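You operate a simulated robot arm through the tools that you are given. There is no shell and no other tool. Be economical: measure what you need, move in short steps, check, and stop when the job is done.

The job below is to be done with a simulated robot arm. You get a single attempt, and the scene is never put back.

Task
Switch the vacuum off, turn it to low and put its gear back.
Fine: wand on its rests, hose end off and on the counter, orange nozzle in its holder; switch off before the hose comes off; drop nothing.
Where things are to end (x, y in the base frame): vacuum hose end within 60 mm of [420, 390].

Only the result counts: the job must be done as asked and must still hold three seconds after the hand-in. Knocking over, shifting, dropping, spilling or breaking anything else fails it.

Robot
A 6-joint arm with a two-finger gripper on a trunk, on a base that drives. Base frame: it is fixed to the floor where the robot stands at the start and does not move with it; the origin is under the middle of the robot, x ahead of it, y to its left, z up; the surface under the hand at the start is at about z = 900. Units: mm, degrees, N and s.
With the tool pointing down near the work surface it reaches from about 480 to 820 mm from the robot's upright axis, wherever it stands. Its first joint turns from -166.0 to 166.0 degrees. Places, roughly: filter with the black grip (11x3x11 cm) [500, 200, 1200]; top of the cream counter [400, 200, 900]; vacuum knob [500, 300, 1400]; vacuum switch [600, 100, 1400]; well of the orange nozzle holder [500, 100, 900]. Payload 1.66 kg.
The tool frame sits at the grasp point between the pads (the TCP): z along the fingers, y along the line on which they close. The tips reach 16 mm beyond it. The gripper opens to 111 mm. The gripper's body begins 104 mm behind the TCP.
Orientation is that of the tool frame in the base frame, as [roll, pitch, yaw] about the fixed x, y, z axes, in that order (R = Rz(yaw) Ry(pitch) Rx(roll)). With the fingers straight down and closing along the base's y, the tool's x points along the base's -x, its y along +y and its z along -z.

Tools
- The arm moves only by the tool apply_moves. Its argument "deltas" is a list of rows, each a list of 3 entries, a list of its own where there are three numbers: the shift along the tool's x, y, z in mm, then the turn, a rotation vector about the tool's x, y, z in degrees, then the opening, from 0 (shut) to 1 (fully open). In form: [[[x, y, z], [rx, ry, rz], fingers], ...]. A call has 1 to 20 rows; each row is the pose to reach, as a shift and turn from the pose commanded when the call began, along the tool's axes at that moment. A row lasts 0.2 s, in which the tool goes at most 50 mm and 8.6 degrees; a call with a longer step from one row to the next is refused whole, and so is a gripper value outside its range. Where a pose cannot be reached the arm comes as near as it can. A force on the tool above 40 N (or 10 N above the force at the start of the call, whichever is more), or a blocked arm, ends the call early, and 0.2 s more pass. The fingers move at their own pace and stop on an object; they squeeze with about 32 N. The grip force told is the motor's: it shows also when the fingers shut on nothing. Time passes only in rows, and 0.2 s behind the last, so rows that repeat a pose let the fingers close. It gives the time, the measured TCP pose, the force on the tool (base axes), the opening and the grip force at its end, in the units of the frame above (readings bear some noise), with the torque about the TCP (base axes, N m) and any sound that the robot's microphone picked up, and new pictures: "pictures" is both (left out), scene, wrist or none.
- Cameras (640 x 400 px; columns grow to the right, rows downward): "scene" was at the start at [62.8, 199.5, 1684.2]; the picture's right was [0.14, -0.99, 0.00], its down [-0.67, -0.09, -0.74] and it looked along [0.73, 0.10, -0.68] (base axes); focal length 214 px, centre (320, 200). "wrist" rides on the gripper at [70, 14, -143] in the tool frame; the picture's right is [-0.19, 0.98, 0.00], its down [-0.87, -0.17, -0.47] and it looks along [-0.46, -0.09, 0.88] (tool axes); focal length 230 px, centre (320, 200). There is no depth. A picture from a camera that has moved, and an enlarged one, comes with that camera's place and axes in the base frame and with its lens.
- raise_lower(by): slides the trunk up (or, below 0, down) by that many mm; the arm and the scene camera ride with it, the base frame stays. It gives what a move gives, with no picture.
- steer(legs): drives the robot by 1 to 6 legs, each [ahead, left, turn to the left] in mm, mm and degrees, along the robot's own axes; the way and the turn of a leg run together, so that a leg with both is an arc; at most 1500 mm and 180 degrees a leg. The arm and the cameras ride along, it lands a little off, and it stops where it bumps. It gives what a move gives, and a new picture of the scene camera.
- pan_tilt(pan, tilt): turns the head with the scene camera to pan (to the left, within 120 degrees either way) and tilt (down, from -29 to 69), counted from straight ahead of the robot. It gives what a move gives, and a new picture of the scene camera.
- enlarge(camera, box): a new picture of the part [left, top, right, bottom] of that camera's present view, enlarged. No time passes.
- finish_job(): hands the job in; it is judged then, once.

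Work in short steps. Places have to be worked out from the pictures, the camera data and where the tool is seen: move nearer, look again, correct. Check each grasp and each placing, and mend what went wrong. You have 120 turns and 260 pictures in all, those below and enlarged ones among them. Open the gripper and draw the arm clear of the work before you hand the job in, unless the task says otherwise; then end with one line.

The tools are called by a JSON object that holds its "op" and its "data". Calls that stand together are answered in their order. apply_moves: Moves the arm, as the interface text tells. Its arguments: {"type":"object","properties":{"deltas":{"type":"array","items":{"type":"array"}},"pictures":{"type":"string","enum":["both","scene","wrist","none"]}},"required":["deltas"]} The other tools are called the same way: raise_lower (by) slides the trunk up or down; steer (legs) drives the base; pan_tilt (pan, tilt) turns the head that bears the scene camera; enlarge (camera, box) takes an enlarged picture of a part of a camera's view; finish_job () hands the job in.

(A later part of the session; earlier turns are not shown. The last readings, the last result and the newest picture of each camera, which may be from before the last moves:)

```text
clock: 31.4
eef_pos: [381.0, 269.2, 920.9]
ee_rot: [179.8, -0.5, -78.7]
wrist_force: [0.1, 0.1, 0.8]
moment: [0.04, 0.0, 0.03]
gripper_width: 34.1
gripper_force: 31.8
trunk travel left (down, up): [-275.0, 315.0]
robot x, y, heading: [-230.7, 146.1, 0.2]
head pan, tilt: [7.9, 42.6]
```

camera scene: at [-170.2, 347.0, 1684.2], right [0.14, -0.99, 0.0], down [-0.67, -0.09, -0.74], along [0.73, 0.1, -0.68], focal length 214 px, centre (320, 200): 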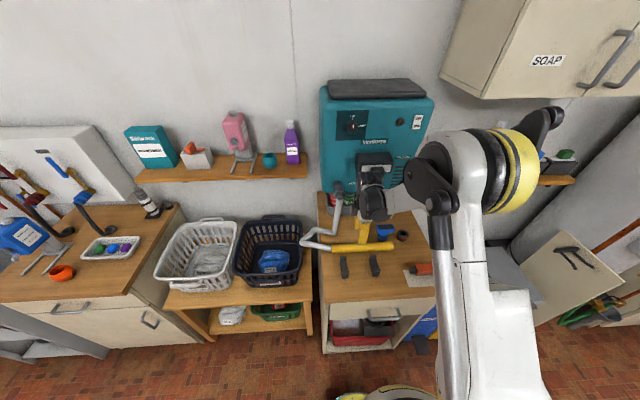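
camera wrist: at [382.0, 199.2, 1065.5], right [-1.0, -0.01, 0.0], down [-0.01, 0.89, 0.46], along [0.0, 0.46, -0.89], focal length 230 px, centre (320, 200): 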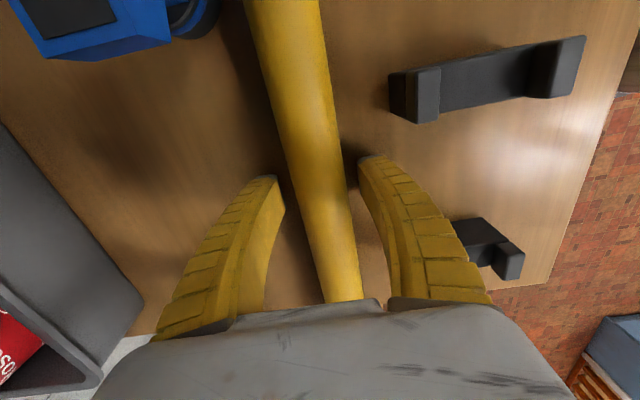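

Wand is held (34 mm). I lift 70 mm and carry it 91 mm back over the rests, then look.

{"op": "apply_moves", "data": {"deltas": [[[0, 0, -25], [0, 0, 0], 0.2], [[0, 0, -50], [0, 0, 0], 0.2], [[0, 0, -70], [0, 0, 0], 0.2], [[0, 30, -70], [0, 0, 0], 0.2], [[0, 60, -70], [0, 0, 0], 0.2], [[0, 91, -70], [0, 0, 0], 0.2], [[0, 91, -70], [0, 0, 0], 0.2]]}}

{"op": "enlarge", "data": {"camera": "scene", "box": [300, 205, 420, 295]}}

```text
clock: 33.0
eef_pos: [293.0, 250.4, 991.4]
ee_rot: [179.8, -0.5, -78.7]
wrist_force: [0.3, 0.6, -1.8]
moment: [0.05, 0.02, 0.01]
gripper_width: 34.1
gripper_force: 32.1
trunk travel left (down, up): [-275.0, 315.0]
robot x, y, heading: [-231.5, 147.9, -0.0]
head pan, tilt: [7.9, 42.6]
camera scene: at [-169.6, 347.1, 1684.2], right [0.14, -0.99, 0.0], down [-0.67, -0.09, -0.74], along [0.73, 0.1, -0.68], focal length 214 px, centre (320, 200)
camera wrist: at [292.9, 181.5, 1136.7], right [-1.0, -0.01, 0.0], down [-0.01, 0.89, 0.46], along [0.0, 0.46, -0.89], focal length 230 px, centre (320, 200)
```

scene: 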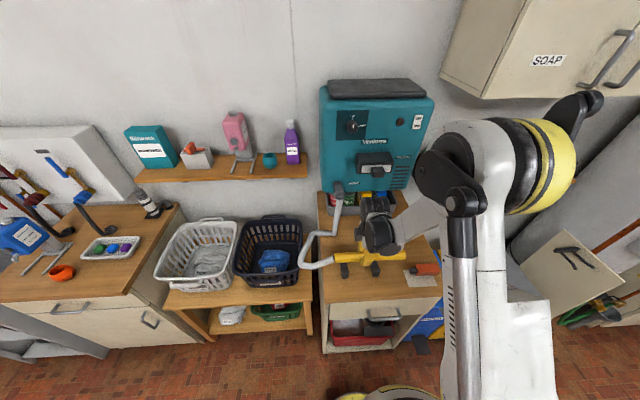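
wrist: 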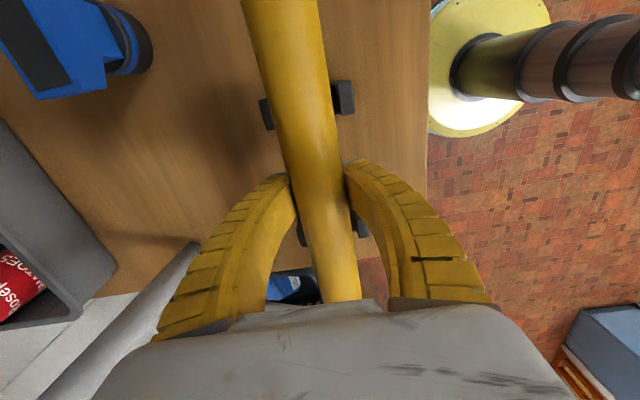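

```text
4.44 times, centred on (360, 250) of scene
camera zoom: at [-169.6, 347.1, 1684.2], right [0.14, -0.99, 0.0], down [-0.67, -0.09, -0.74], along [0.73, 0.1, -0.68], focal length 953 px, centre (142, -22)
```

zoom: 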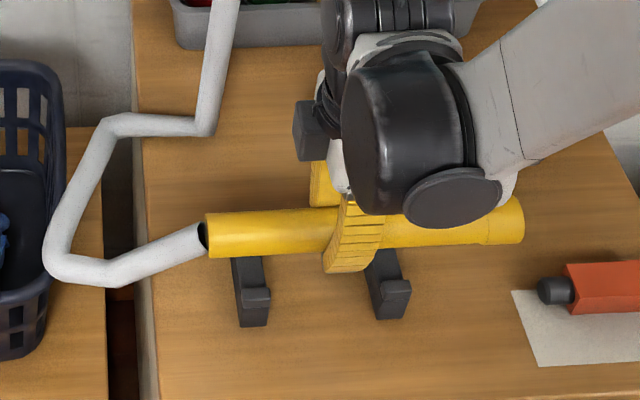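

Alignment looks good: wand axis x≈303 at the right rest, rest centre ≈302–304. I lower gently in steps.

{"op": "apply_moves", "data": {"deltas": [[[0, 0, 20], [0, 0, 0], 0.2], [[0, 0, 35], [0, 0, 0], 0.2], [[0, 0, 43], [0, 0, 0], 0.2], [[0, 0, 47], [0, 0, 0], 0.2], [[0, 0, 50], [0, 0, 0], 0.2]]}}

{"op": "enlarge", "data": {"camera": "scene", "box": [300, 205, 420, 295]}}

```text
clock: 34.2
eef_pos: [292.8, 248.6, 941.9]
ee_rot: [179.8, -0.5, -78.7]
wrist_force: [-2.8, -1.1, 2.1]
moment: [0.0, 0.05, 0.07]
gripper_width: 27.1
gripper_force: 31.5
trunk travel left (down, up): [-275.0, 315.0]
robot x, y, heading: [-233.1, 144.3, 0.1]
head pan, tilt: [7.9, 42.6]
camera scene: at [-170.8, 346.8, 1684.3], right [0.14, -0.99, 0.0], down [-0.67, -0.09, -0.74], along [0.73, 0.1, -0.68], focal length 214 px, centre (320, 200)
camera wrist: at [292.7, 180.4, 1086.4], right [-1.0, -0.01, 0.0], down [-0.01, 0.89, 0.46], along [0.0, 0.46, -0.89], focal length 230 px, centre (320, 200)
```

scene: 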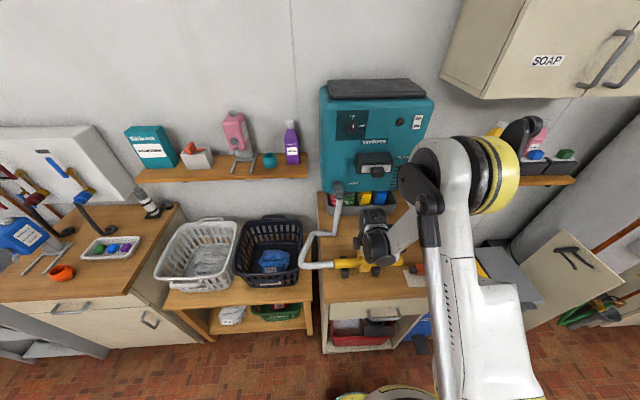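
wrist: 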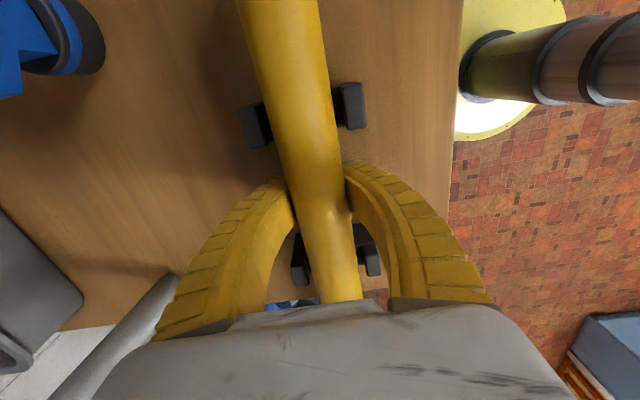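

```text
4.44 times, centred on (360, 250) of scene
camera zoom: at [-170.8, 346.8, 1684.3], right [0.14, -0.99, 0.0], down [-0.67, -0.09, -0.74], along [0.73, 0.1, -0.68], focal length 953 px, centre (142, -22)
```

zoom: 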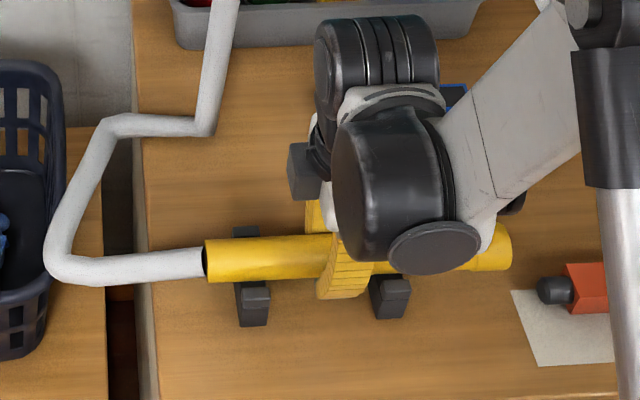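

The grip width changed to 27 mm and force shifted by +4 N, so the wand is touching the rests. I lower slightly more to confirm.

{"op": "apply_moves", "data": {"deltas": [[[0, 0, 2], [0, 0, 0], 0.2], [[0, 0, 4], [0, 0, 0], 0.2]], "pictures": "wrist"}}

{"op": "enlarge", "data": {"camera": "wrist", "box": [220, 60, 400, 300]}}

```text
clock: 34.8
eef_pos: [293.0, 249.7, 937.1]
ee_rot: [179.9, -0.4, -78.6]
wrist_force: [0.6, 0.5, -0.1]
moment: [-0.01, -0.02, 0.03]
gripper_width: 25.2
gripper_force: 2.3
trunk travel left (down, up): [-275.0, 315.0]
robot x, y, heading: [-227.0, 149.0, -0.0]
head pan, tilt: [7.9, 42.6]
camera wrist: at [293.5, 180.8, 1082.2], right [-1.0, -0.01, 0.0], down [-0.01, 0.89, 0.46], along [0.0, 0.46, -0.89], focal length 230 px, centre (320, 200)
```

wrist: 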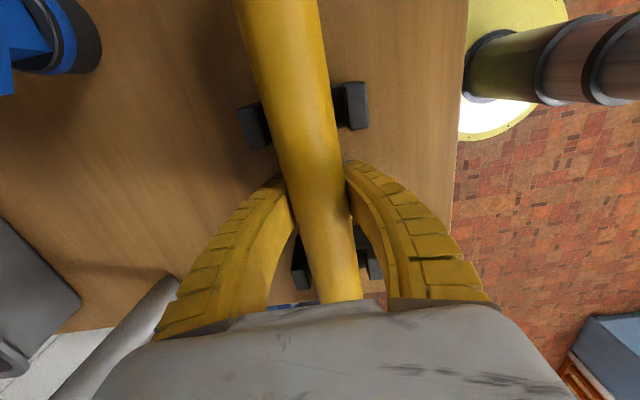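

```text
1.67 times, centred on (310, 180) of wrist
camera zoom: at [293.5, 180.8, 1082.2], right [-1.0, -0.01, 0.0], down [-0.01, 0.89, 0.46], along [0.0, 0.46, -0.89], focal length 384 px, centre (337, 233)
```

zoom: 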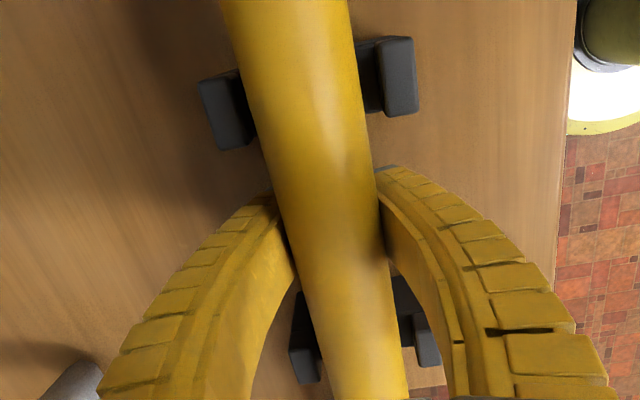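

The wand now rests higher than the pads (fingers slid under its middle with no force), so it is supported by the rests. I open and rise, then check.

{"op": "apply_moves", "data": {"deltas": [[[0, 0, 0], [0, 0, 0], 0.35], [[0, 0, 0], [0, 0, 0], 0.5], [[0, 0, 0], [0, 0, 0], 0.55], [[0, 0, -20], [0, 0, 0], 0.55], [[0, 0, -60], [0, 0, 0], 0.55], [[0, 0, -100], [0, 0, 0], 0.55], [[0, 0, -140], [0, 0, 0], 0.55]]}}

{"op": "enlarge", "data": {"camera": "scene", "box": [300, 205, 420, 295]}}

{"op": "enlarge", "data": {"camera": "wrist", "box": [220, 60, 400, 300]}}

```text
clock: 36.4
eef_pos: [292.2, 250.3, 1078.3]
ee_rot: [179.9, -0.5, -78.7]
wrist_force: [0.1, 0.3, -1.5]
moment: [0.01, -0.05, 0.01]
gripper_width: 63.1
gripper_force: 1.2
trunk travel left (down, up): [-275.0, 315.0]
robot x, y, heading: [-231.3, 147.5, 0.0]
head pan, tilt: [7.9, 42.6]
camera scene: at [-171.3, 346.7, 1684.3], right [0.14, -0.99, 0.0], down [-0.67, -0.09, -0.74], along [0.73, 0.1, -0.68], focal length 214 px, centre (320, 200)
camera wrist: at [293.2, 181.3, 1223.6], right [-1.0, -0.01, 0.0], down [-0.01, 0.89, 0.46], along [0.0, 0.46, -0.89], focal length 230 px, centre (320, 200)
```

scene: 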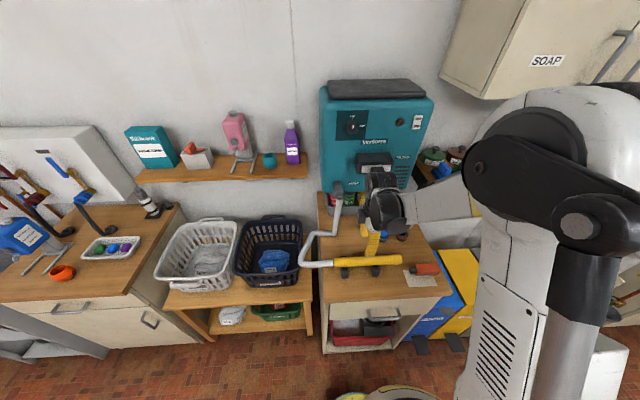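
wrist: 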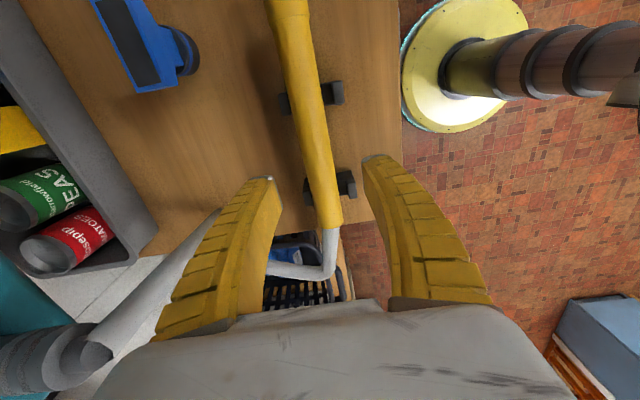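

```text
4.44 times, centred on (360, 250) of scene
camera zoom: at [-171.3, 346.7, 1684.3], right [0.14, -0.99, 0.0], down [-0.67, -0.09, -0.74], along [0.73, 0.1, -0.68], focal length 953 px, centre (142, -22)
```

zoom: 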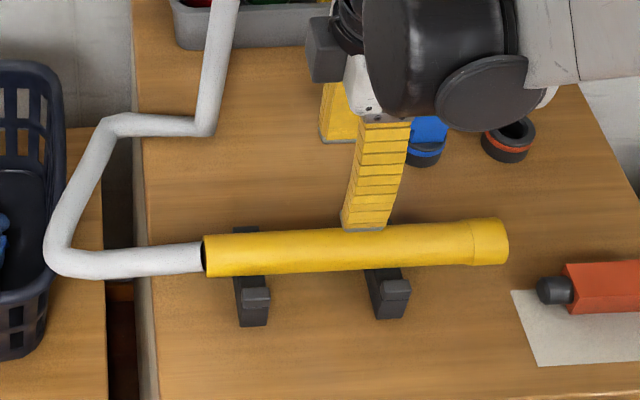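

```text
1.67 times, centred on (310, 180) of wrist
camera zoom: at [293.2, 181.3, 1223.6], right [-1.0, -0.01, 0.0], down [-0.01, 0.89, 0.46], along [0.0, 0.46, -0.89], focal length 384 px, centre (337, 233)
```

zoom: 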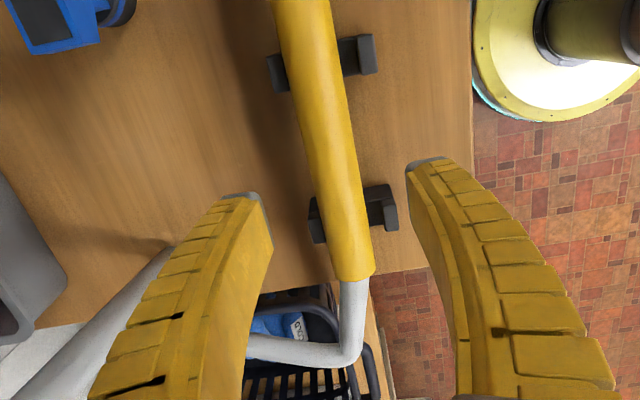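

The wand seems to lie in both rests, toward the back lip. I zoom in to verify.

{"op": "enlarge", "data": {"camera": "scene", "box": [335, 245, 385, 280]}}

```text
11.43 times, centred on (360, 262) of scene
camera zoom: at [-171.3, 346.7, 1684.3], right [0.14, -0.99, 0.0], down [-0.67, -0.09, -0.74], along [0.73, 0.1, -0.68], focal length 2451 px, centre (-137, -514)
```

zoom: 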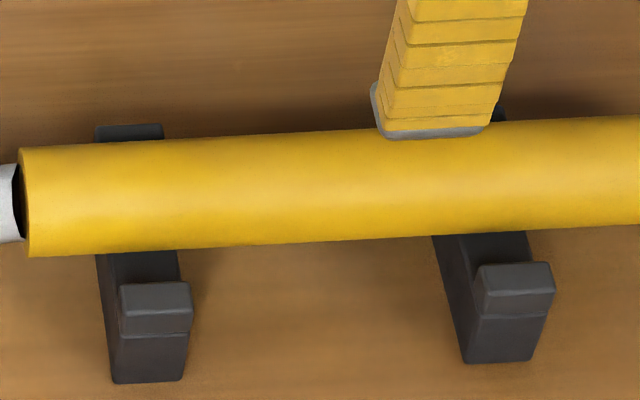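

The geometry is consistent with the wand lying on the rest floors inside the lips. Now I turn the tool (camera toward the robot) and rise in front of the hose port for a look.

{"op": "apply_moves", "data": {"deltas": [[[-6, -11, -20], [0, 0, 8.2], 0.8], [[-12, -22, -40], [0, 0, 16.4], 0.8], [[-18, -33, -60], [0, 0, 24.6], 0.8], [[-24, -44, -80], [0, 0, 32.8], 0.8], [[-30, -55, -100], [0, 0, 41], 0.8], [[-36, -66, -115], [0, 0, 49.2], 0.8], [[-42, -77, -130], [0, 0, 57.4], 0.8], [[-48, -88, -145], [0, 0, 65.6], 0.8], [[-54, -99, -152], [0, 0, 73.8], 0.8], [[-60, -105, -152], [0, 0, 82], 0.8], [[-67, -105, -152], [0, 0, 90], 0.8], [[-67, -105, -152], [0, 0, 90], 0.8]]}}

{"op": "enlarge", "data": {"camera": "scene", "box": [300, 165, 400, 235]}}

```text
clock: 39.0
eef_pos: [382.7, 337.0, 1228.6]
ee_rot: [-179.5, -0.1, -168.6]
wrist_force: [0.4, -0.3, 0.2]
moment: [-0.03, 0.0, -0.03]
gripper_width: 89.8
gripper_force: 0.7
trunk travel left (down, up): [-275.0, 315.0]
robot x, y, heading: [-233.6, 147.1, -0.0]
head pan, tilt: [7.9, 42.6]
camera scene: at [-170.1, 346.8, 1684.2], right [0.14, -0.99, 0.0], down [-0.67, -0.09, -0.74], along [0.73, 0.1, -0.68], focal length 214 px, centre (320, 200)
camera wrist: at [312.2, 339.4, 1372.1], right [-0.01, 1.0, -0.01], down [0.88, 0.01, 0.47], along [0.47, -0.01, -0.88], focal length 230 px, centre (320, 200)
```

scene: 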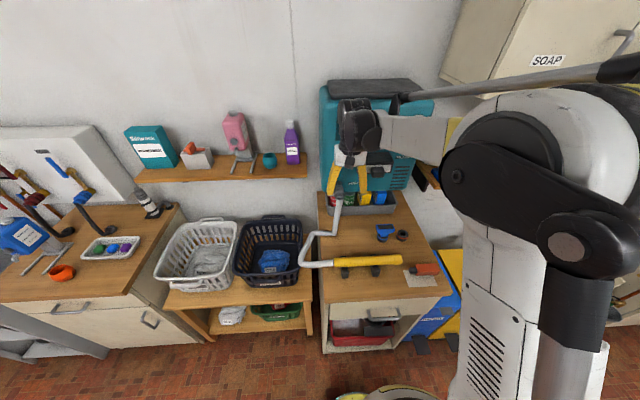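
wrist: 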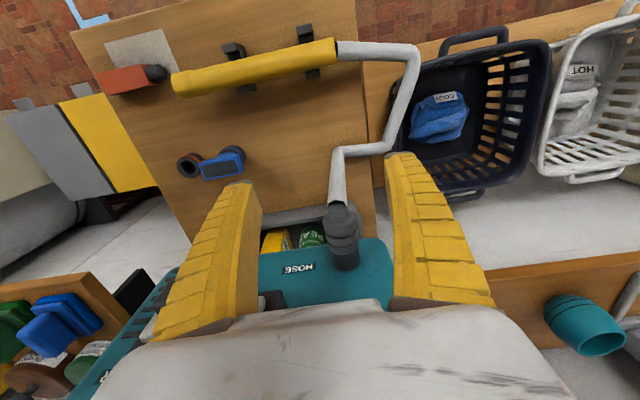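

```text
5.71 times, centred on (350, 200) of scene
camera zoom: at [-170.1, 346.8, 1684.2], right [0.14, -0.99, 0.0], down [-0.67, -0.09, -0.74], along [0.73, 0.1, -0.68], focal length 1226 px, centre (149, 200)
```

zoom: 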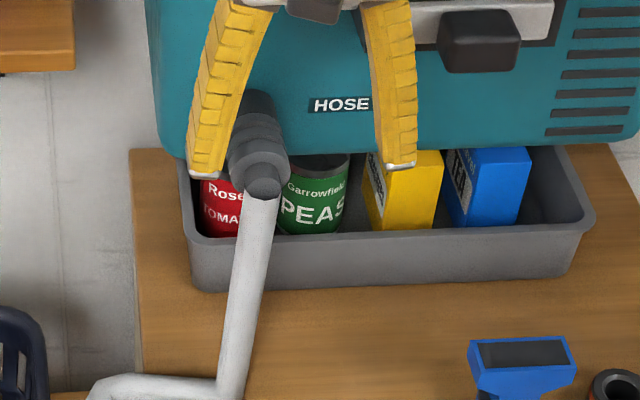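

Clear view of the cuff: it leaves the panel horizontally and the hose drops from its end. I zoom the wrist view for measurement.

{"op": "enlarge", "data": {"camera": "wrist", "box": [280, 140, 410, 280]}}

```text
2.86 times, centred on (345, 210) of wrist
camera zoom: at [312.2, 339.4, 1372.1], right [-0.01, 1.0, -0.01], down [0.88, 0.01, 0.47], along [0.47, -0.01, -0.88], focal length 657 px, centre (249, 171)
```

zoom: 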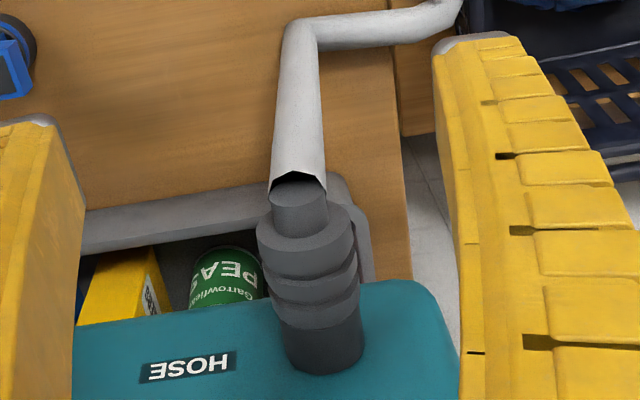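

Cuff centre ≈ (495,363,1123), ~45 mm wide. I'll grasp with the tool tilted 40° so the hand clears the panel and knob; first go to a pre-grasp pose.

{"op": "apply_moves", "data": {"deltas": [[[-10, 1, 6], [0, -8, 0], 0.8], [[-20, 2, 12], [0, -16, 0], 0.8], [[-32, 3, 18], [0, -24, 0], 0.8], [[-44, 4, 25], [0, -32, 0], 0.8], [[-57, 4, 32], [0, -40, 0], 0.8], [[-57, 4, 32], [0, -40, 0], 0.8]]}}

```text
clock: 40.4
eef_pos: [438.5, 353.3, 1197.0]
ee_rot: [-179.4, 39.9, -168.2]
wrist_force: [0.1, 0.0, 0.1]
moment: [0.04, 0.02, 0.02]
gripper_width: 90.0
gripper_force: 0.5
trunk travel left (down, up): [-275.0, 315.0]
robot x, y, heading: [-232.2, 152.8, -0.1]
head pan, tilt: [7.9, 42.6]
camera scene: at [-170.3, 346.9, 1684.3], right [0.14, -0.99, 0.0], down [-0.67, -0.09, -0.74], along [0.73, 0.1, -0.68], focal length 214 px, centre (320, 200)
camera wrist: at [293.6, 339.2, 1262.6], right [-0.05, 0.99, 0.11], down [0.39, -0.08, 0.92], along [0.92, 0.09, -0.38], focal length 230 px, centre (320, 200)
```

scene: 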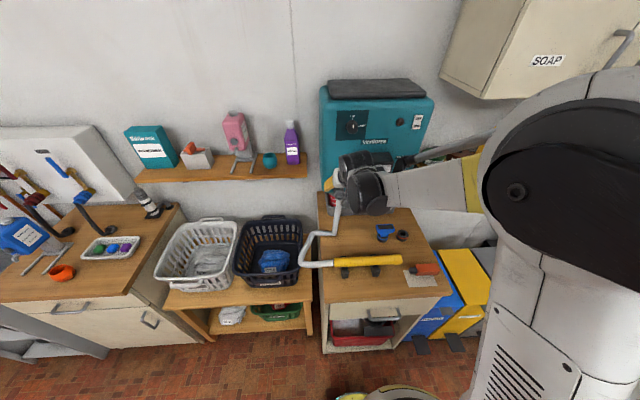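
wrist: 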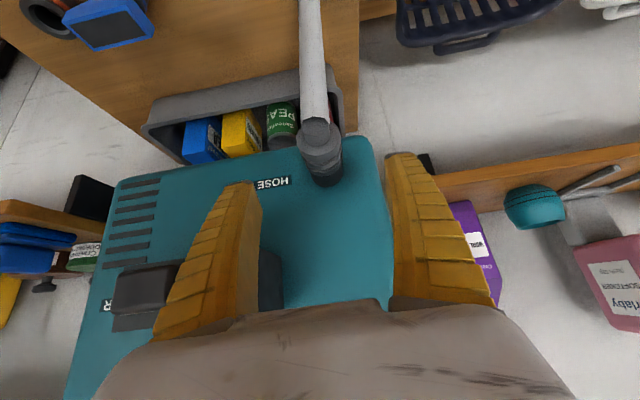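

Lined up with the cuff. I advance along the tool axis to the cuff.

{"op": "apply_moves", "data": {"deltas": [[[0, -1, 35], [0, 0, 0], 0.8], [[0, -1, 65], [0, 0, 0], 0.8], [[0, -1, 85], [0, 0, 0], 0.8], [[0, -1, 90], [0, 0, 0], 0.8]]}}

{"op": "enlarge", "data": {"camera": "scene", "box": [300, 165, 400, 235]}}

```text
clock: 41.4
eef_pos: [495.4, 364.0, 1125.5]
ee_rot: [-179.3, 39.8, -168.1]
wrist_force: [-0.5, 0.1, 1.0]
moment: [0.0, -0.04, -0.02]
gripper_width: 89.9
gripper_force: 0.8
trunk travel left (down, up): [-275.0, 315.0]
robot x, y, heading: [-232.7, 145.5, -0.0]
head pan, tilt: [7.9, 42.6]
camera scene: at [-170.4, 346.9, 1684.3], right [0.14, -0.99, 0.0], down [-0.67, -0.09, -0.74], along [0.73, 0.1, -0.68], focal length 214 px, centre (320, 200)
camera wrist: at [350.4, 349.9, 1192.0], right [-0.05, 0.99, 0.11], down [0.39, -0.08, 0.92], along [0.92, 0.09, -0.38], focal length 230 px, centre (320, 200)
```

scene: 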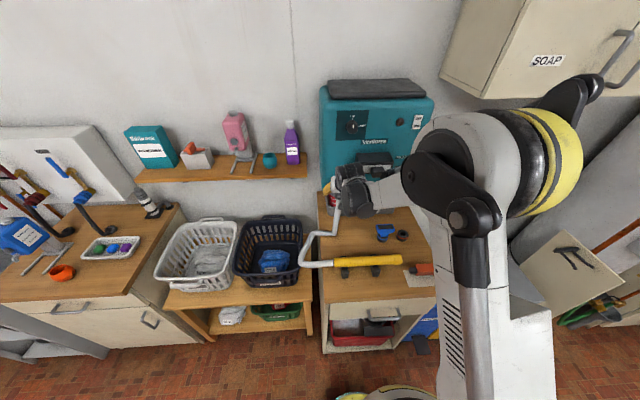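
wrist: 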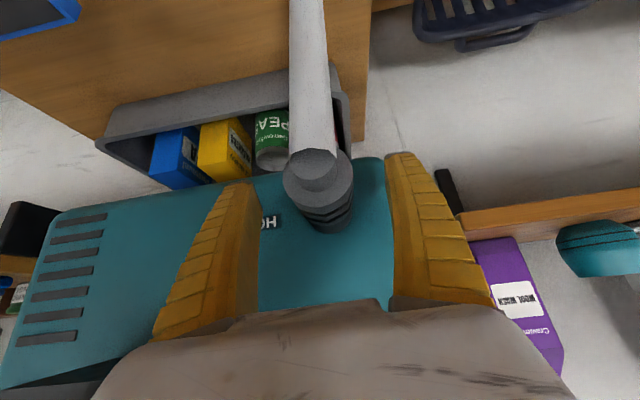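

```text
5.71 times, centred on (350, 200) of scene
camera zoom: at [-170.4, 346.9, 1684.3], right [0.14, -0.99, 0.0], down [-0.67, -0.09, -0.74], along [0.73, 0.1, -0.68], focal length 1226 px, centre (149, 200)
```

zoom: 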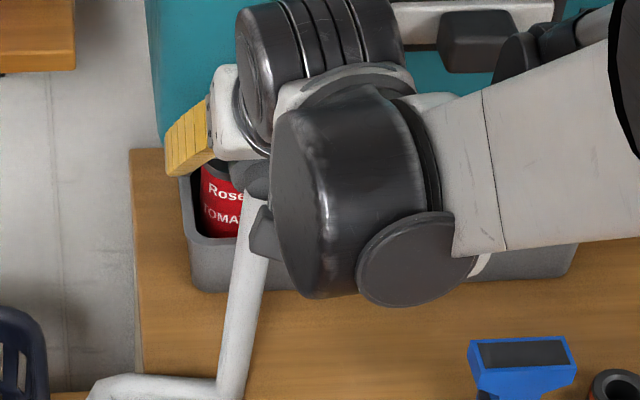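

The cuff is between the fingers. I close gently in steps.

{"op": "apply_moves", "data": {"deltas": [[[0, 0, 0], [0, 0, 0], 0.55], [[0, 0, 0], [0, 0, 0], 0.3], [[0, 0, 0], [0, 0, 0], 0.3], [[0, 0, 0], [0, 0, 0], 0.3]], "pictures": "wrist"}}

```text
clock: 42.4
eef_pos: [493.9, 365.1, 1126.4]
ee_rot: [-179.2, 39.9, -168.1]
wrist_force: [-3.8, 9.8, 6.0]
moment: [0.03, -0.09, 0.16]
gripper_width: 36.4
gripper_force: 31.9
trunk travel left (down, up): [-275.0, 315.0]
robot x, y, heading: [-233.1, 148.9, -0.0]
head pan, tilt: [7.9, 42.6]
camera wrist: at [349.3, 351.5, 1192.5], right [-0.05, 0.99, 0.11], down [0.39, -0.08, 0.92], along [0.92, 0.09, -0.38], focal length 230 px, centre (320, 200)
```

wrist: 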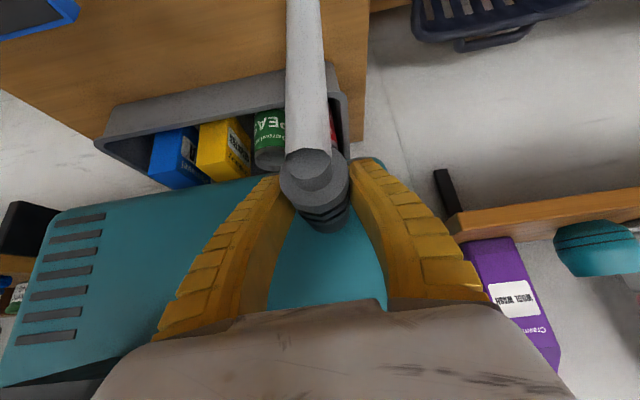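

Gripped. I pull straight back out of the port, slowly.

{"op": "apply_moves", "data": {"deltas": [[[3.8, 0, -3.2], [0, 0, 0], 0.2], [[7.7, 0, -6.4], [0, 0, 0], 0.2], [[15.3, 0, -12.9], [0, 0, 0], 0.2], [[26.8, 0, -22.5], [0, 0, 0], 0.2], [[42, 0, -35], [0, 0, 0], 0.2], [[61, 0, -51], [0, 0, 0], 0.2]]}}

```text
clock: 43.8
eef_pos: [418.2, 347.3, 1129.8]
ee_rot: [-179.3, 39.9, -168.1]
wrist_force: [0.3, 0.2, -0.1]
moment: [0.03, -0.04, -0.01]
gripper_width: 36.3
gripper_force: 31.3
trunk travel left (down, up): [-275.0, 315.0]
robot x, y, heading: [-233.7, 147.4, -0.0]
head pan, tilt: [7.9, 42.6]
camera scene: at [-171.0, 346.9, 1684.3], right [0.14, -0.99, 0.0], down [-0.67, -0.09, -0.74], along [0.73, 0.1, -0.68], focal length 214 px, centre (320, 200)
camera wrist: at [273.0, 333.8, 1194.6], right [-0.05, 0.99, 0.11], down [0.39, -0.08, 0.92], along [0.92, 0.09, -0.38], focal length 230 px, centre (320, 200)
```

scene: 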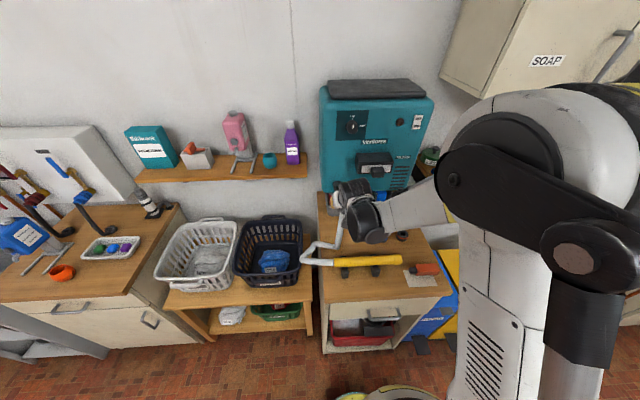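
wrist: 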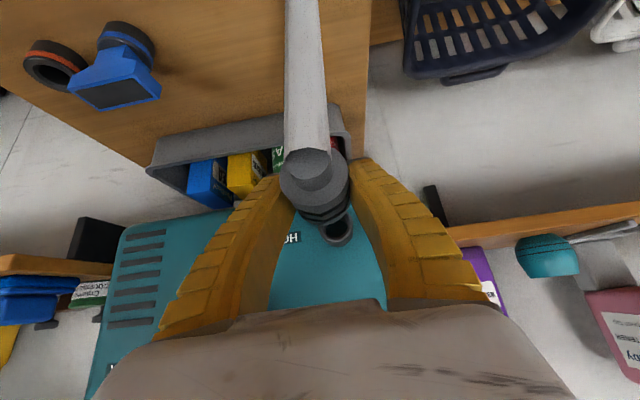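

The hose end is off the port. I shift slightly left and lower it toward (425,365), stopping at z≈1000 to check.

{"op": "apply_moves", "data": {"deltas": [[[19, 4, 26.5], [0, 0, 0], 0.2], [[38, 8, 53], [0, 0, 0], 0.2], [[57, 12, 80], [0, 0, 0], 0.2], [[75.6, 16.3, 106.3], [0, 0, 0], 0.2], [[75.6, 16.3, 106.3], [0, 0, 0], 0.2]]}}

{"op": "enlarge", "data": {"camera": "scene", "box": [290, 190, 410, 280]}}

```text
clock: 45.0
eef_pos: [423.7, 362.8, 999.9]
ee_rot: [-179.3, 39.7, -168.2]
wrist_force: [0.2, -0.3, 0.5]
moment: [-0.02, -0.02, 0.02]
gripper_width: 36.3
gripper_force: 32.1
trunk travel left (down, up): [-275.0, 315.0]
robot x, y, heading: [-229.3, 147.4, 0.2]
head pan, tilt: [7.9, 42.6]
camera scene: at [-170.5, 346.8, 1684.3], right [0.14, -0.99, 0.0], down [-0.67, -0.09, -0.74], along [0.73, 0.1, -0.68], focal length 214 px, centre (320, 200)
camera wrist: at [279.7, 349.8, 1065.3], right [-0.05, 0.99, 0.11], down [0.39, -0.08, 0.92], along [0.92, 0.09, -0.38], focal length 230 px, centre (320, 200)
```

scene: 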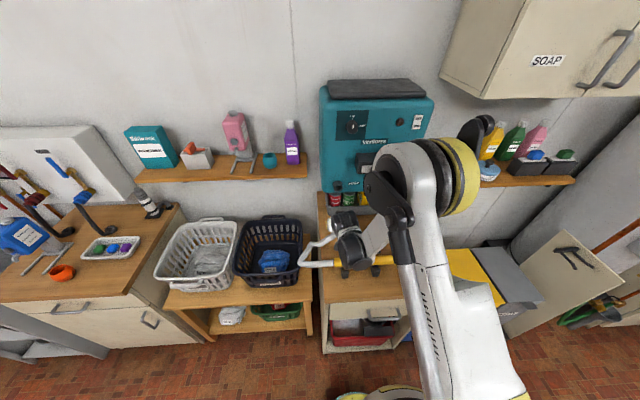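
wrist: 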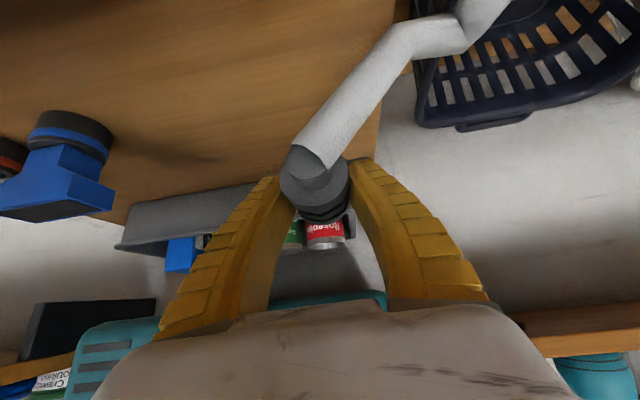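

```text
4.44 times, centred on (350, 235) of scene
camera zoom: at [-170.5, 346.8, 1684.3], right [0.14, -0.99, 0.0], down [-0.67, -0.09, -0.74], along [0.73, 0.1, -0.68], focal length 953 px, centre (187, 44)
```

zoom: 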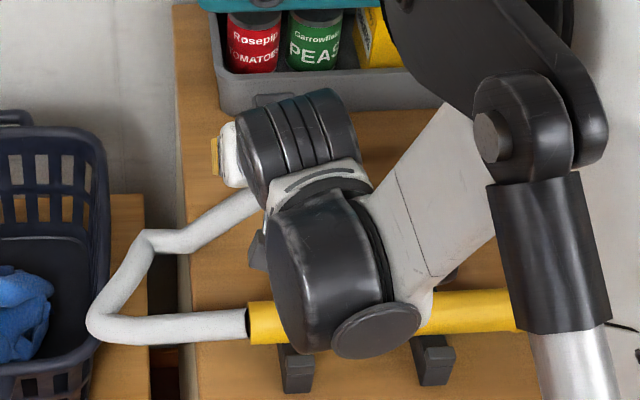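

Hand camera would come close to the wand, so I ease the tilt by 10° while going to about (438,375,942).

{"op": "apply_moves", "data": {"deltas": [[[8, 3, 18], [0, 5, 0], 0.2], [[16, 6, 37], [0, 10, 0], 0.2], [[24.7, 9.1, 55], [0, 10, 0], 0.2], [[24.7, 9.1, 55], [0, 10, 0], 0.2]]}}

{"op": "enlarge", "data": {"camera": "scene", "box": [290, 190, 410, 280]}}

```text
clock: 46.0
eef_pos: [438.9, 376.0, 940.1]
ee_rot: [-179.5, 29.8, -168.3]
wrist_force: [0.9, 0.1, 0.6]
moment: [-0.04, -0.03, -0.02]
gripper_width: 36.1
gripper_force: 32.0
trunk travel left (down, up): [-275.0, 315.0]
robot x, y, heading: [-236.0, 147.2, -0.3]
head pan, tilt: [7.9, 42.6]
camera scene: at [-170.3, 346.8, 1684.3], right [0.14, -0.99, 0.0], down [-0.67, -0.09, -0.74], along [0.73, 0.1, -0.68], focal length 214 px, centre (320, 200)
camera wrist: at [307.3, 364.6, 1029.6], right [-0.03, 1.0, 0.09], down [0.54, -0.05, 0.84], along [0.84, 0.07, -0.53], focal length 230 px, centre (320, 200)
```

scene: 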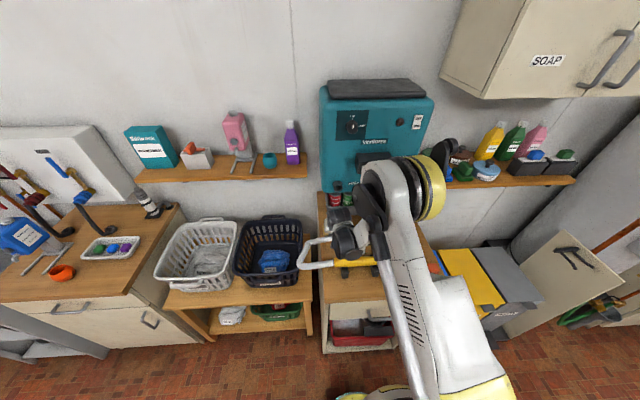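
wrist: 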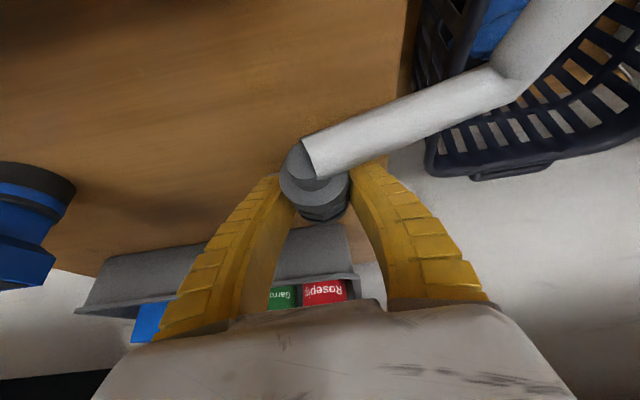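

```text
4.44 times, centred on (350, 235) of scene
camera zoom: at [-170.3, 346.8, 1684.3], right [0.14, -0.99, 0.0], down [-0.67, -0.09, -0.74], along [0.73, 0.1, -0.68], focal length 953 px, centre (187, 44)
```

zoom: 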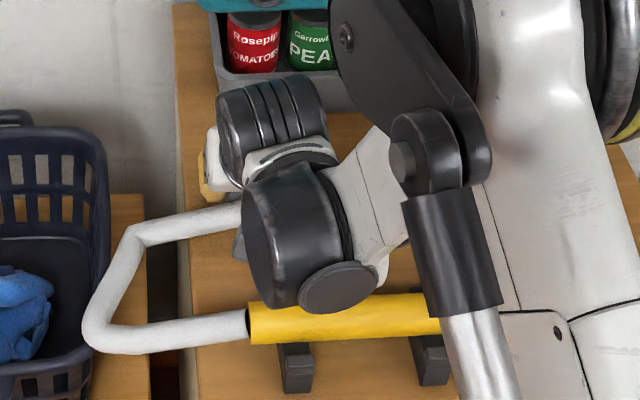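

Force is still nil; I lower in 3 mm steps until contact.

{"op": "apply_moves", "data": {"deltas": [[[1.5, 0, 2.6], [0, 0, 0], 0.2], [[3, 0, 5.2], [0, 0, 0], 0.2], [[4.5, 0, 7.8], [0, 0, 0], 0.2], [[5.5, 0, 9.5], [0, 0, 0], 0.2]], "pictures": "wrist"}}

```text
clock: 47.0
eef_pos: [438.9, 375.8, 928.8]
ee_rot: [-179.3, 29.8, -168.3]
wrist_force: [0.8, -0.5, 0.6]
moment: [0.03, 0.01, -0.01]
gripper_width: 36.3
gripper_force: 32.0
trunk travel left (down, up): [-275.0, 315.0]
robot x, y, heading: [-232.4, 146.4, 0.2]
head pan, tilt: [7.9, 42.6]
camera wrist: at [306.8, 365.0, 1018.6], right [-0.03, 1.0, 0.09], down [0.54, -0.05, 0.84], along [0.84, 0.07, -0.53], focal length 230 px, centre (320, 200)
```

wrist: 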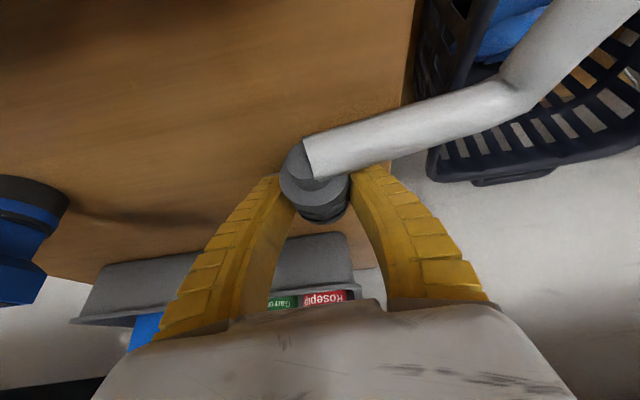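

Still no contact at z≈929; continue down in 2 mm steps.

{"op": "apply_moves", "data": {"deltas": [[[1, 0, 1.7], [0, 0, 0], 0.2], [[2, 0, 3.5], [0, 0, 0], 0.2], [[3, 0, 5.2], [0, 0, 0], 0.2]], "pictures": "none"}}

```text
clock: 47.8
eef_pos: [438.6, 374.0, 922.8]
ee_rot: [-179.4, 29.8, -168.3]
wrist_force: [0.0, -1.9, 2.6]
moment: [-0.01, -0.08, 0.0]
gripper_width: 36.7
gripper_force: 32.6
trunk travel left (down, up): [-275.0, 315.0]
robot x, y, heading: [-232.3, 146.4, 0.2]
head pan, tilt: [7.9, 42.6]
```

Contact begins (2.6 N, tips ~1–2 mm above the counter). I release by opening moderately.

{"op": "apply_moves", "data": {"deltas": [[[0, 0, 0], [0, 0, 0], 0.4], [[0, 0, 0], [0, 0, 0], 0.6], [[0, 0, 0], [0, 0, 0], 0.7], [[0, 0, 0], [0, 0, 0], 0.7]], "pictures": "wrist"}}

```text
clock: 48.8
eef_pos: [437.7, 375.7, 922.5]
ee_rot: [-179.4, 29.9, -168.3]
wrist_force: [0.0, -0.1, 0.1]
moment: [-0.03, 0.0, 0.02]
gripper_width: 79.3
gripper_force: 0.8
trunk travel left (down, up): [-275.0, 315.0]
robot x, y, heading: [-232.5, 145.0, 0.0]
head pan, tilt: [7.9, 42.6]
camera wrist: at [306.2, 364.2, 1012.7], right [-0.03, 1.0, 0.09], down [0.54, -0.05, 0.84], along [0.84, 0.07, -0.53], focal length 230 px, centre (320, 200)
```

wrist: 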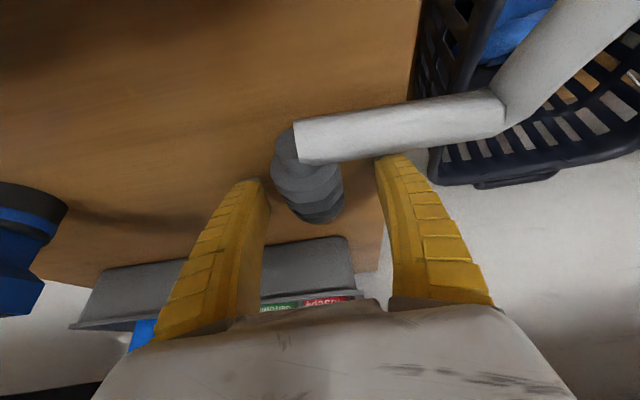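

The cuff lies on the counter. I rise straight up, away from the hose.

{"op": "apply_moves", "data": {"deltas": [[[-7.5, 0, -13], [0, 0, 0], 0.75], [[-20, 0, -34.6], [0, 0, 0], 0.75], [[-40, 0, -69], [0, 0, 0], 0.75], [[-60, 0, -104], [0, 0, 0], 0.75], [[-80, 0, -139], [0, 0, 0], 0.75], [[-100, 0, -173], [0, 0, 0], 0.75], [[-100, 0, -173], [0, 0, 0], 0.75]]}}

{"op": "enlarge", "data": {"camera": "scene", "box": [290, 190, 450, 290]}}

```text
clock: 50.4
eef_pos: [440.8, 379.1, 1124.0]
ee_rot: [-179.4, 29.8, -168.4]
wrist_force: [0.2, 0.7, -0.6]
moment: [-0.02, -0.03, 0.0]
gripper_width: 84.6
gripper_force: 1.1
trunk travel left (down, up): [-275.0, 315.0]
robot x, y, heading: [-233.3, 140.2, 0.3]
head pan, tilt: [7.9, 42.6]
camera scene: at [-169.8, 347.1, 1684.1], right [0.14, -0.99, 0.0], down [-0.67, -0.09, -0.74], along [0.73, 0.1, -0.68], focal length 214 px, centre (320, 200)
camera wrist: at [308.0, 367.6, 1214.0], right [-0.03, 1.0, 0.09], down [0.54, -0.05, 0.84], along [0.84, 0.07, -0.53], focal length 230 px, centre (320, 200)
```

scene: 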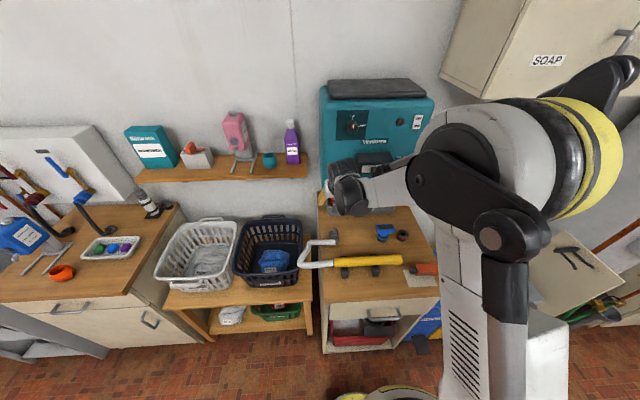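
wrist: 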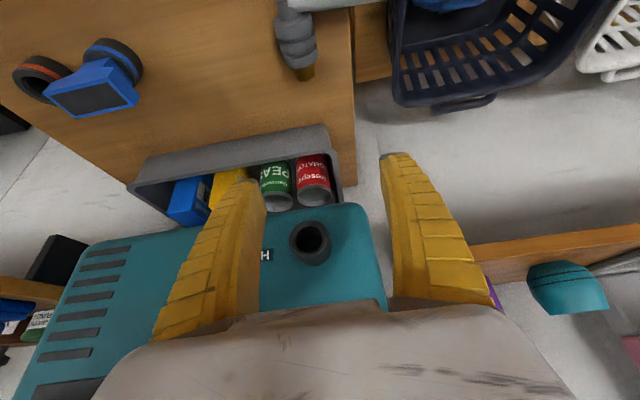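

```text
4.00 times, centred on (370, 240) of scene
camera zoom: at [-169.8, 347.1, 1684.1], right [0.14, -0.99, 0.0], down [-0.67, -0.09, -0.74], along [0.73, 0.1, -0.68], focal length 858 px, centre (120, 40)
```

zoom: 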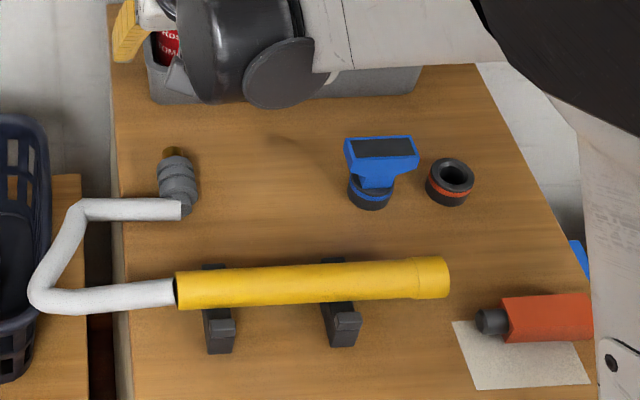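

Hose end rests at about (432,366) on the counter and the wand is still on its rests. Next the orange nozzle: I straighten the tool and move over to it.

{"op": "apply_moves", "data": {"deltas": [[[6, 0, -20], [0, 7.5, 0], 0.75], [[12, 0, -40], [0, 15, 0], 0.75], [[18, 0, -60], [0, 22.5, 0], 0.75], [[23, 0, -82], [0, 29.8, 0], 0.75], [[23, 0, -82], [0, 29.8, 0], 0.75]], "pictures": "none"}}

{"op": "apply_moves", "data": {"deltas": [[[0, -30, 0], [0, 0, -8.2], 0.75], [[0, -60, 0], [0, 0, -16.4], 0.75], [[2, -90, 5], [0, 0, -24.6], 0.75], [[4, -120, 10], [0, 0, -32.8], 0.75], [[6, -150, 15], [0, 0, -41], 0.75], [[10, -180, 20], [0, 0, -49.2], 0.75], [[15, -210, 25], [0, 0, -57.4], 0.75], [[20, -240, 30], [0, 0, -65.6], 0.75], [[25, -270, 35], [0, 0, -73.8], 0.75], [[30, -300, 40], [0, 0, -82], 0.75], [[35, -330, 45], [0, 0, -90], 0.75], [[35, -330, 45], [0, 0, -90], 0.75]]}}

```text
clock: 51.6
eef_pos: [377.6, 365.7, 1182.4]
ee_rot: [-179.5, 0.0, -168.7]
wrist_force: [0.2, 0.2, -0.8]
moment: [0.03, 0.02, -0.02]
gripper_width: 84.4
gripper_force: 1.2
trunk travel left (down, up): [-275.0, 315.0]
robot x, y, heading: [-234.6, 151.5, 0.1]
head pan, tilt: [7.9, 42.6]
```

```text
clock: 54.2
eef_pos: [411.0, 35.7, 1139.7]
ee_rot: [-179.9, -0.6, -78.6]
wrist_force: [1.3, 0.3, 0.5]
moment: [-0.02, 0.01, 0.0]
gripper_width: 84.5
gripper_force: 0.7
trunk travel left (down, up): [-275.0, 315.0]
robot x, y, heading: [-232.9, 146.9, 0.3]
head pan, tilt: [7.9, 42.6]
camera scene: at [-170.4, 347.4, 1684.2], right [0.14, -0.99, 0.0], down [-0.67, -0.09, -0.74], along [0.73, 0.1, -0.68], focal length 214 px, centre (320, 200)
camera wrist: at [410.8, -32.6, 1284.5], right [-1.0, -0.01, 0.0], down [-0.01, 0.89, 0.46], along [0.0, 0.46, -0.89], focal length 230 px, centre (320, 200)
```

scene: 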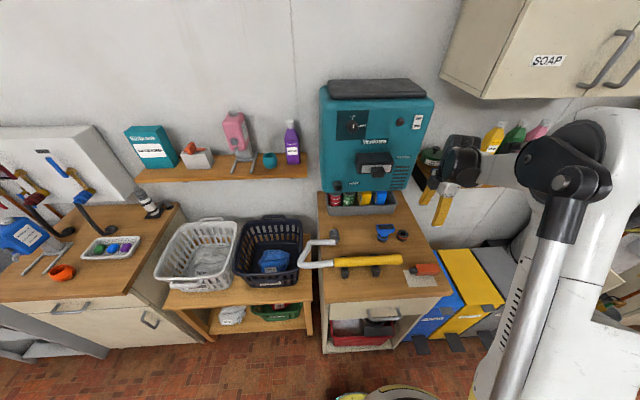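
wrist: 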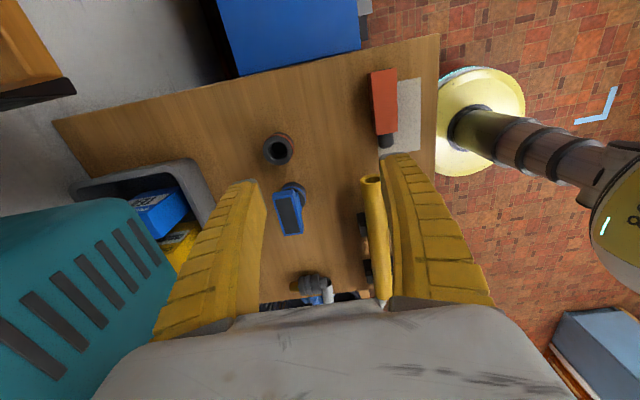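

Good view of nozzle and holder. I zoom in from both cameras.

{"op": "enlarge", "data": {"camera": "wrist", "box": [250, 50, 440, 180]}}

{"op": "enlarge", "data": {"camera": "scene", "box": [365, 215, 455, 295]}}

```text
3.08 times, centred on (345, 115) of wrist
camera zoom: at [410.8, -32.6, 1284.5], right [-1.0, -0.01, 0.0], down [-0.01, 0.89, 0.46], along [0.0, 0.46, -0.89], focal length 708 px, centre (243, 462)
```

zoom: 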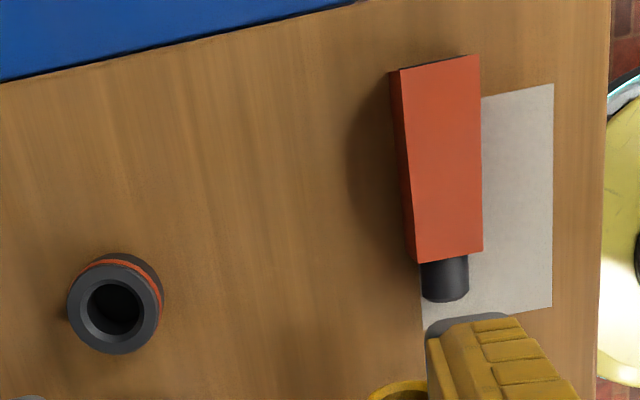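

```text
5.00 times, centred on (410, 255) of scene
camera zoom: at [-170.4, 347.4, 1684.2], right [0.14, -0.99, 0.0], down [-0.67, -0.09, -0.74], along [0.73, 0.1, -0.68], focal length 1072 px, centre (-130, -75)
```

zoom: 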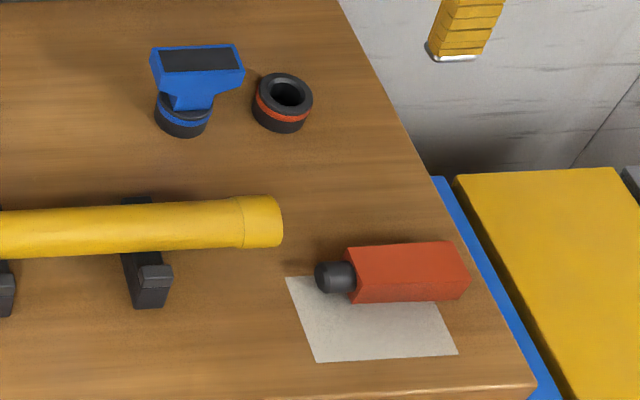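

Nozzle: body axis from about (310,37) (neck side) to (327,−47), ~34 mm wide, top z≈928; holder opening ≈ (477,61,927). I'll approach with the tool tilted 30° (hand on the right side), so it can later be swung upright with the neck down.

{"op": "apply_moves", "data": {"deltas": [[[16, 20, 26], [0, -7.5, 0], 0.6], [[32, 40, 52], [0, -15, 0], 0.6], [[48, 60, 78], [0, -22.5, 0], 0.6], [[64, 80, 104], [0, -30, 0], 0.6], [[79, 98, 128], [0, -30, 0], 0.6], [[79, 98, 128], [0, -30, 0], 0.6]]}}

{"op": "enlarge", "data": {"camera": "scene", "box": [365, 215, 455, 295]}}

```text
clock: 55.6
eef_pos: [328.5, -64.2, 1011.1]
ee_rot: [-179.9, 29.5, -78.7]
wrist_force: [-0.2, -0.1, -0.6]
moment: [0.01, 0.01, 0.0]
gripper_width: 68.3
gripper_force: 1.3
trunk travel left (down, up): [-275.0, 315.0]
robot x, y, heading: [-229.5, 150.6, 0.2]
head pan, tilt: [7.9, 42.6]
camera scene: at [-170.2, 347.1, 1684.2], right [0.14, -0.99, 0.0], down [-0.67, -0.09, -0.74], along [0.73, 0.1, -0.68], focal length 214 px, centre (320, 200)
camera wrist: at [340.5, -193.9, 1102.5], right [-1.0, -0.03, 0.09], down [0.06, 0.54, 0.84], along [-0.08, 0.84, -0.54], focal length 230 px, centre (320, 200)
```

scene: 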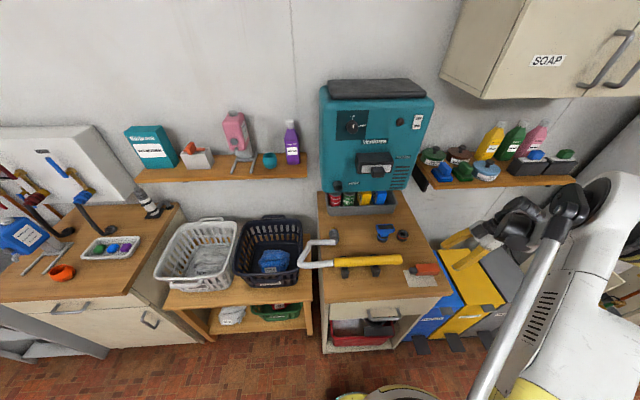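
wrist: 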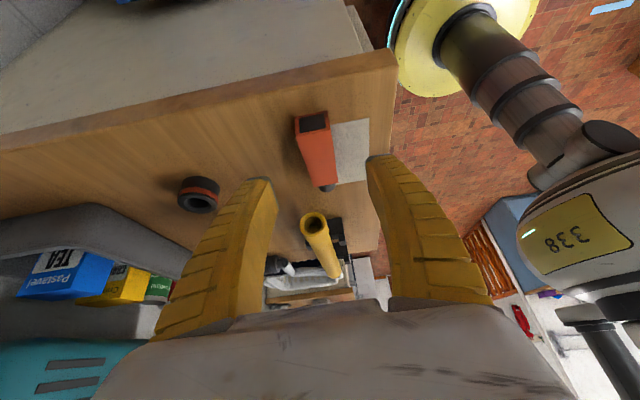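

```text
5.00 times, centred on (410, 255) of scene
camera zoom: at [-170.2, 347.1, 1684.2], right [0.14, -0.99, 0.0], down [-0.67, -0.09, -0.74], along [0.73, 0.1, -0.68], focal length 1072 px, centre (-130, -75)
```

zoom: 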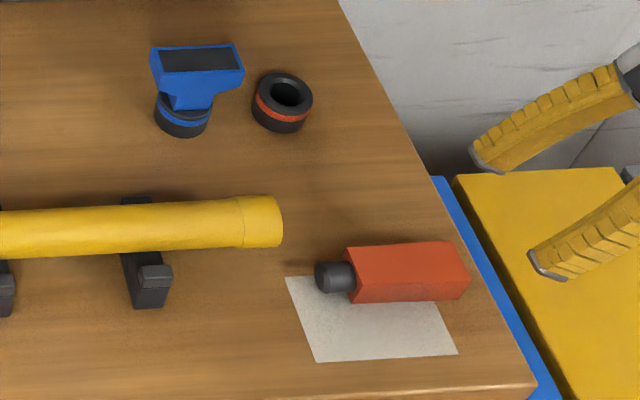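

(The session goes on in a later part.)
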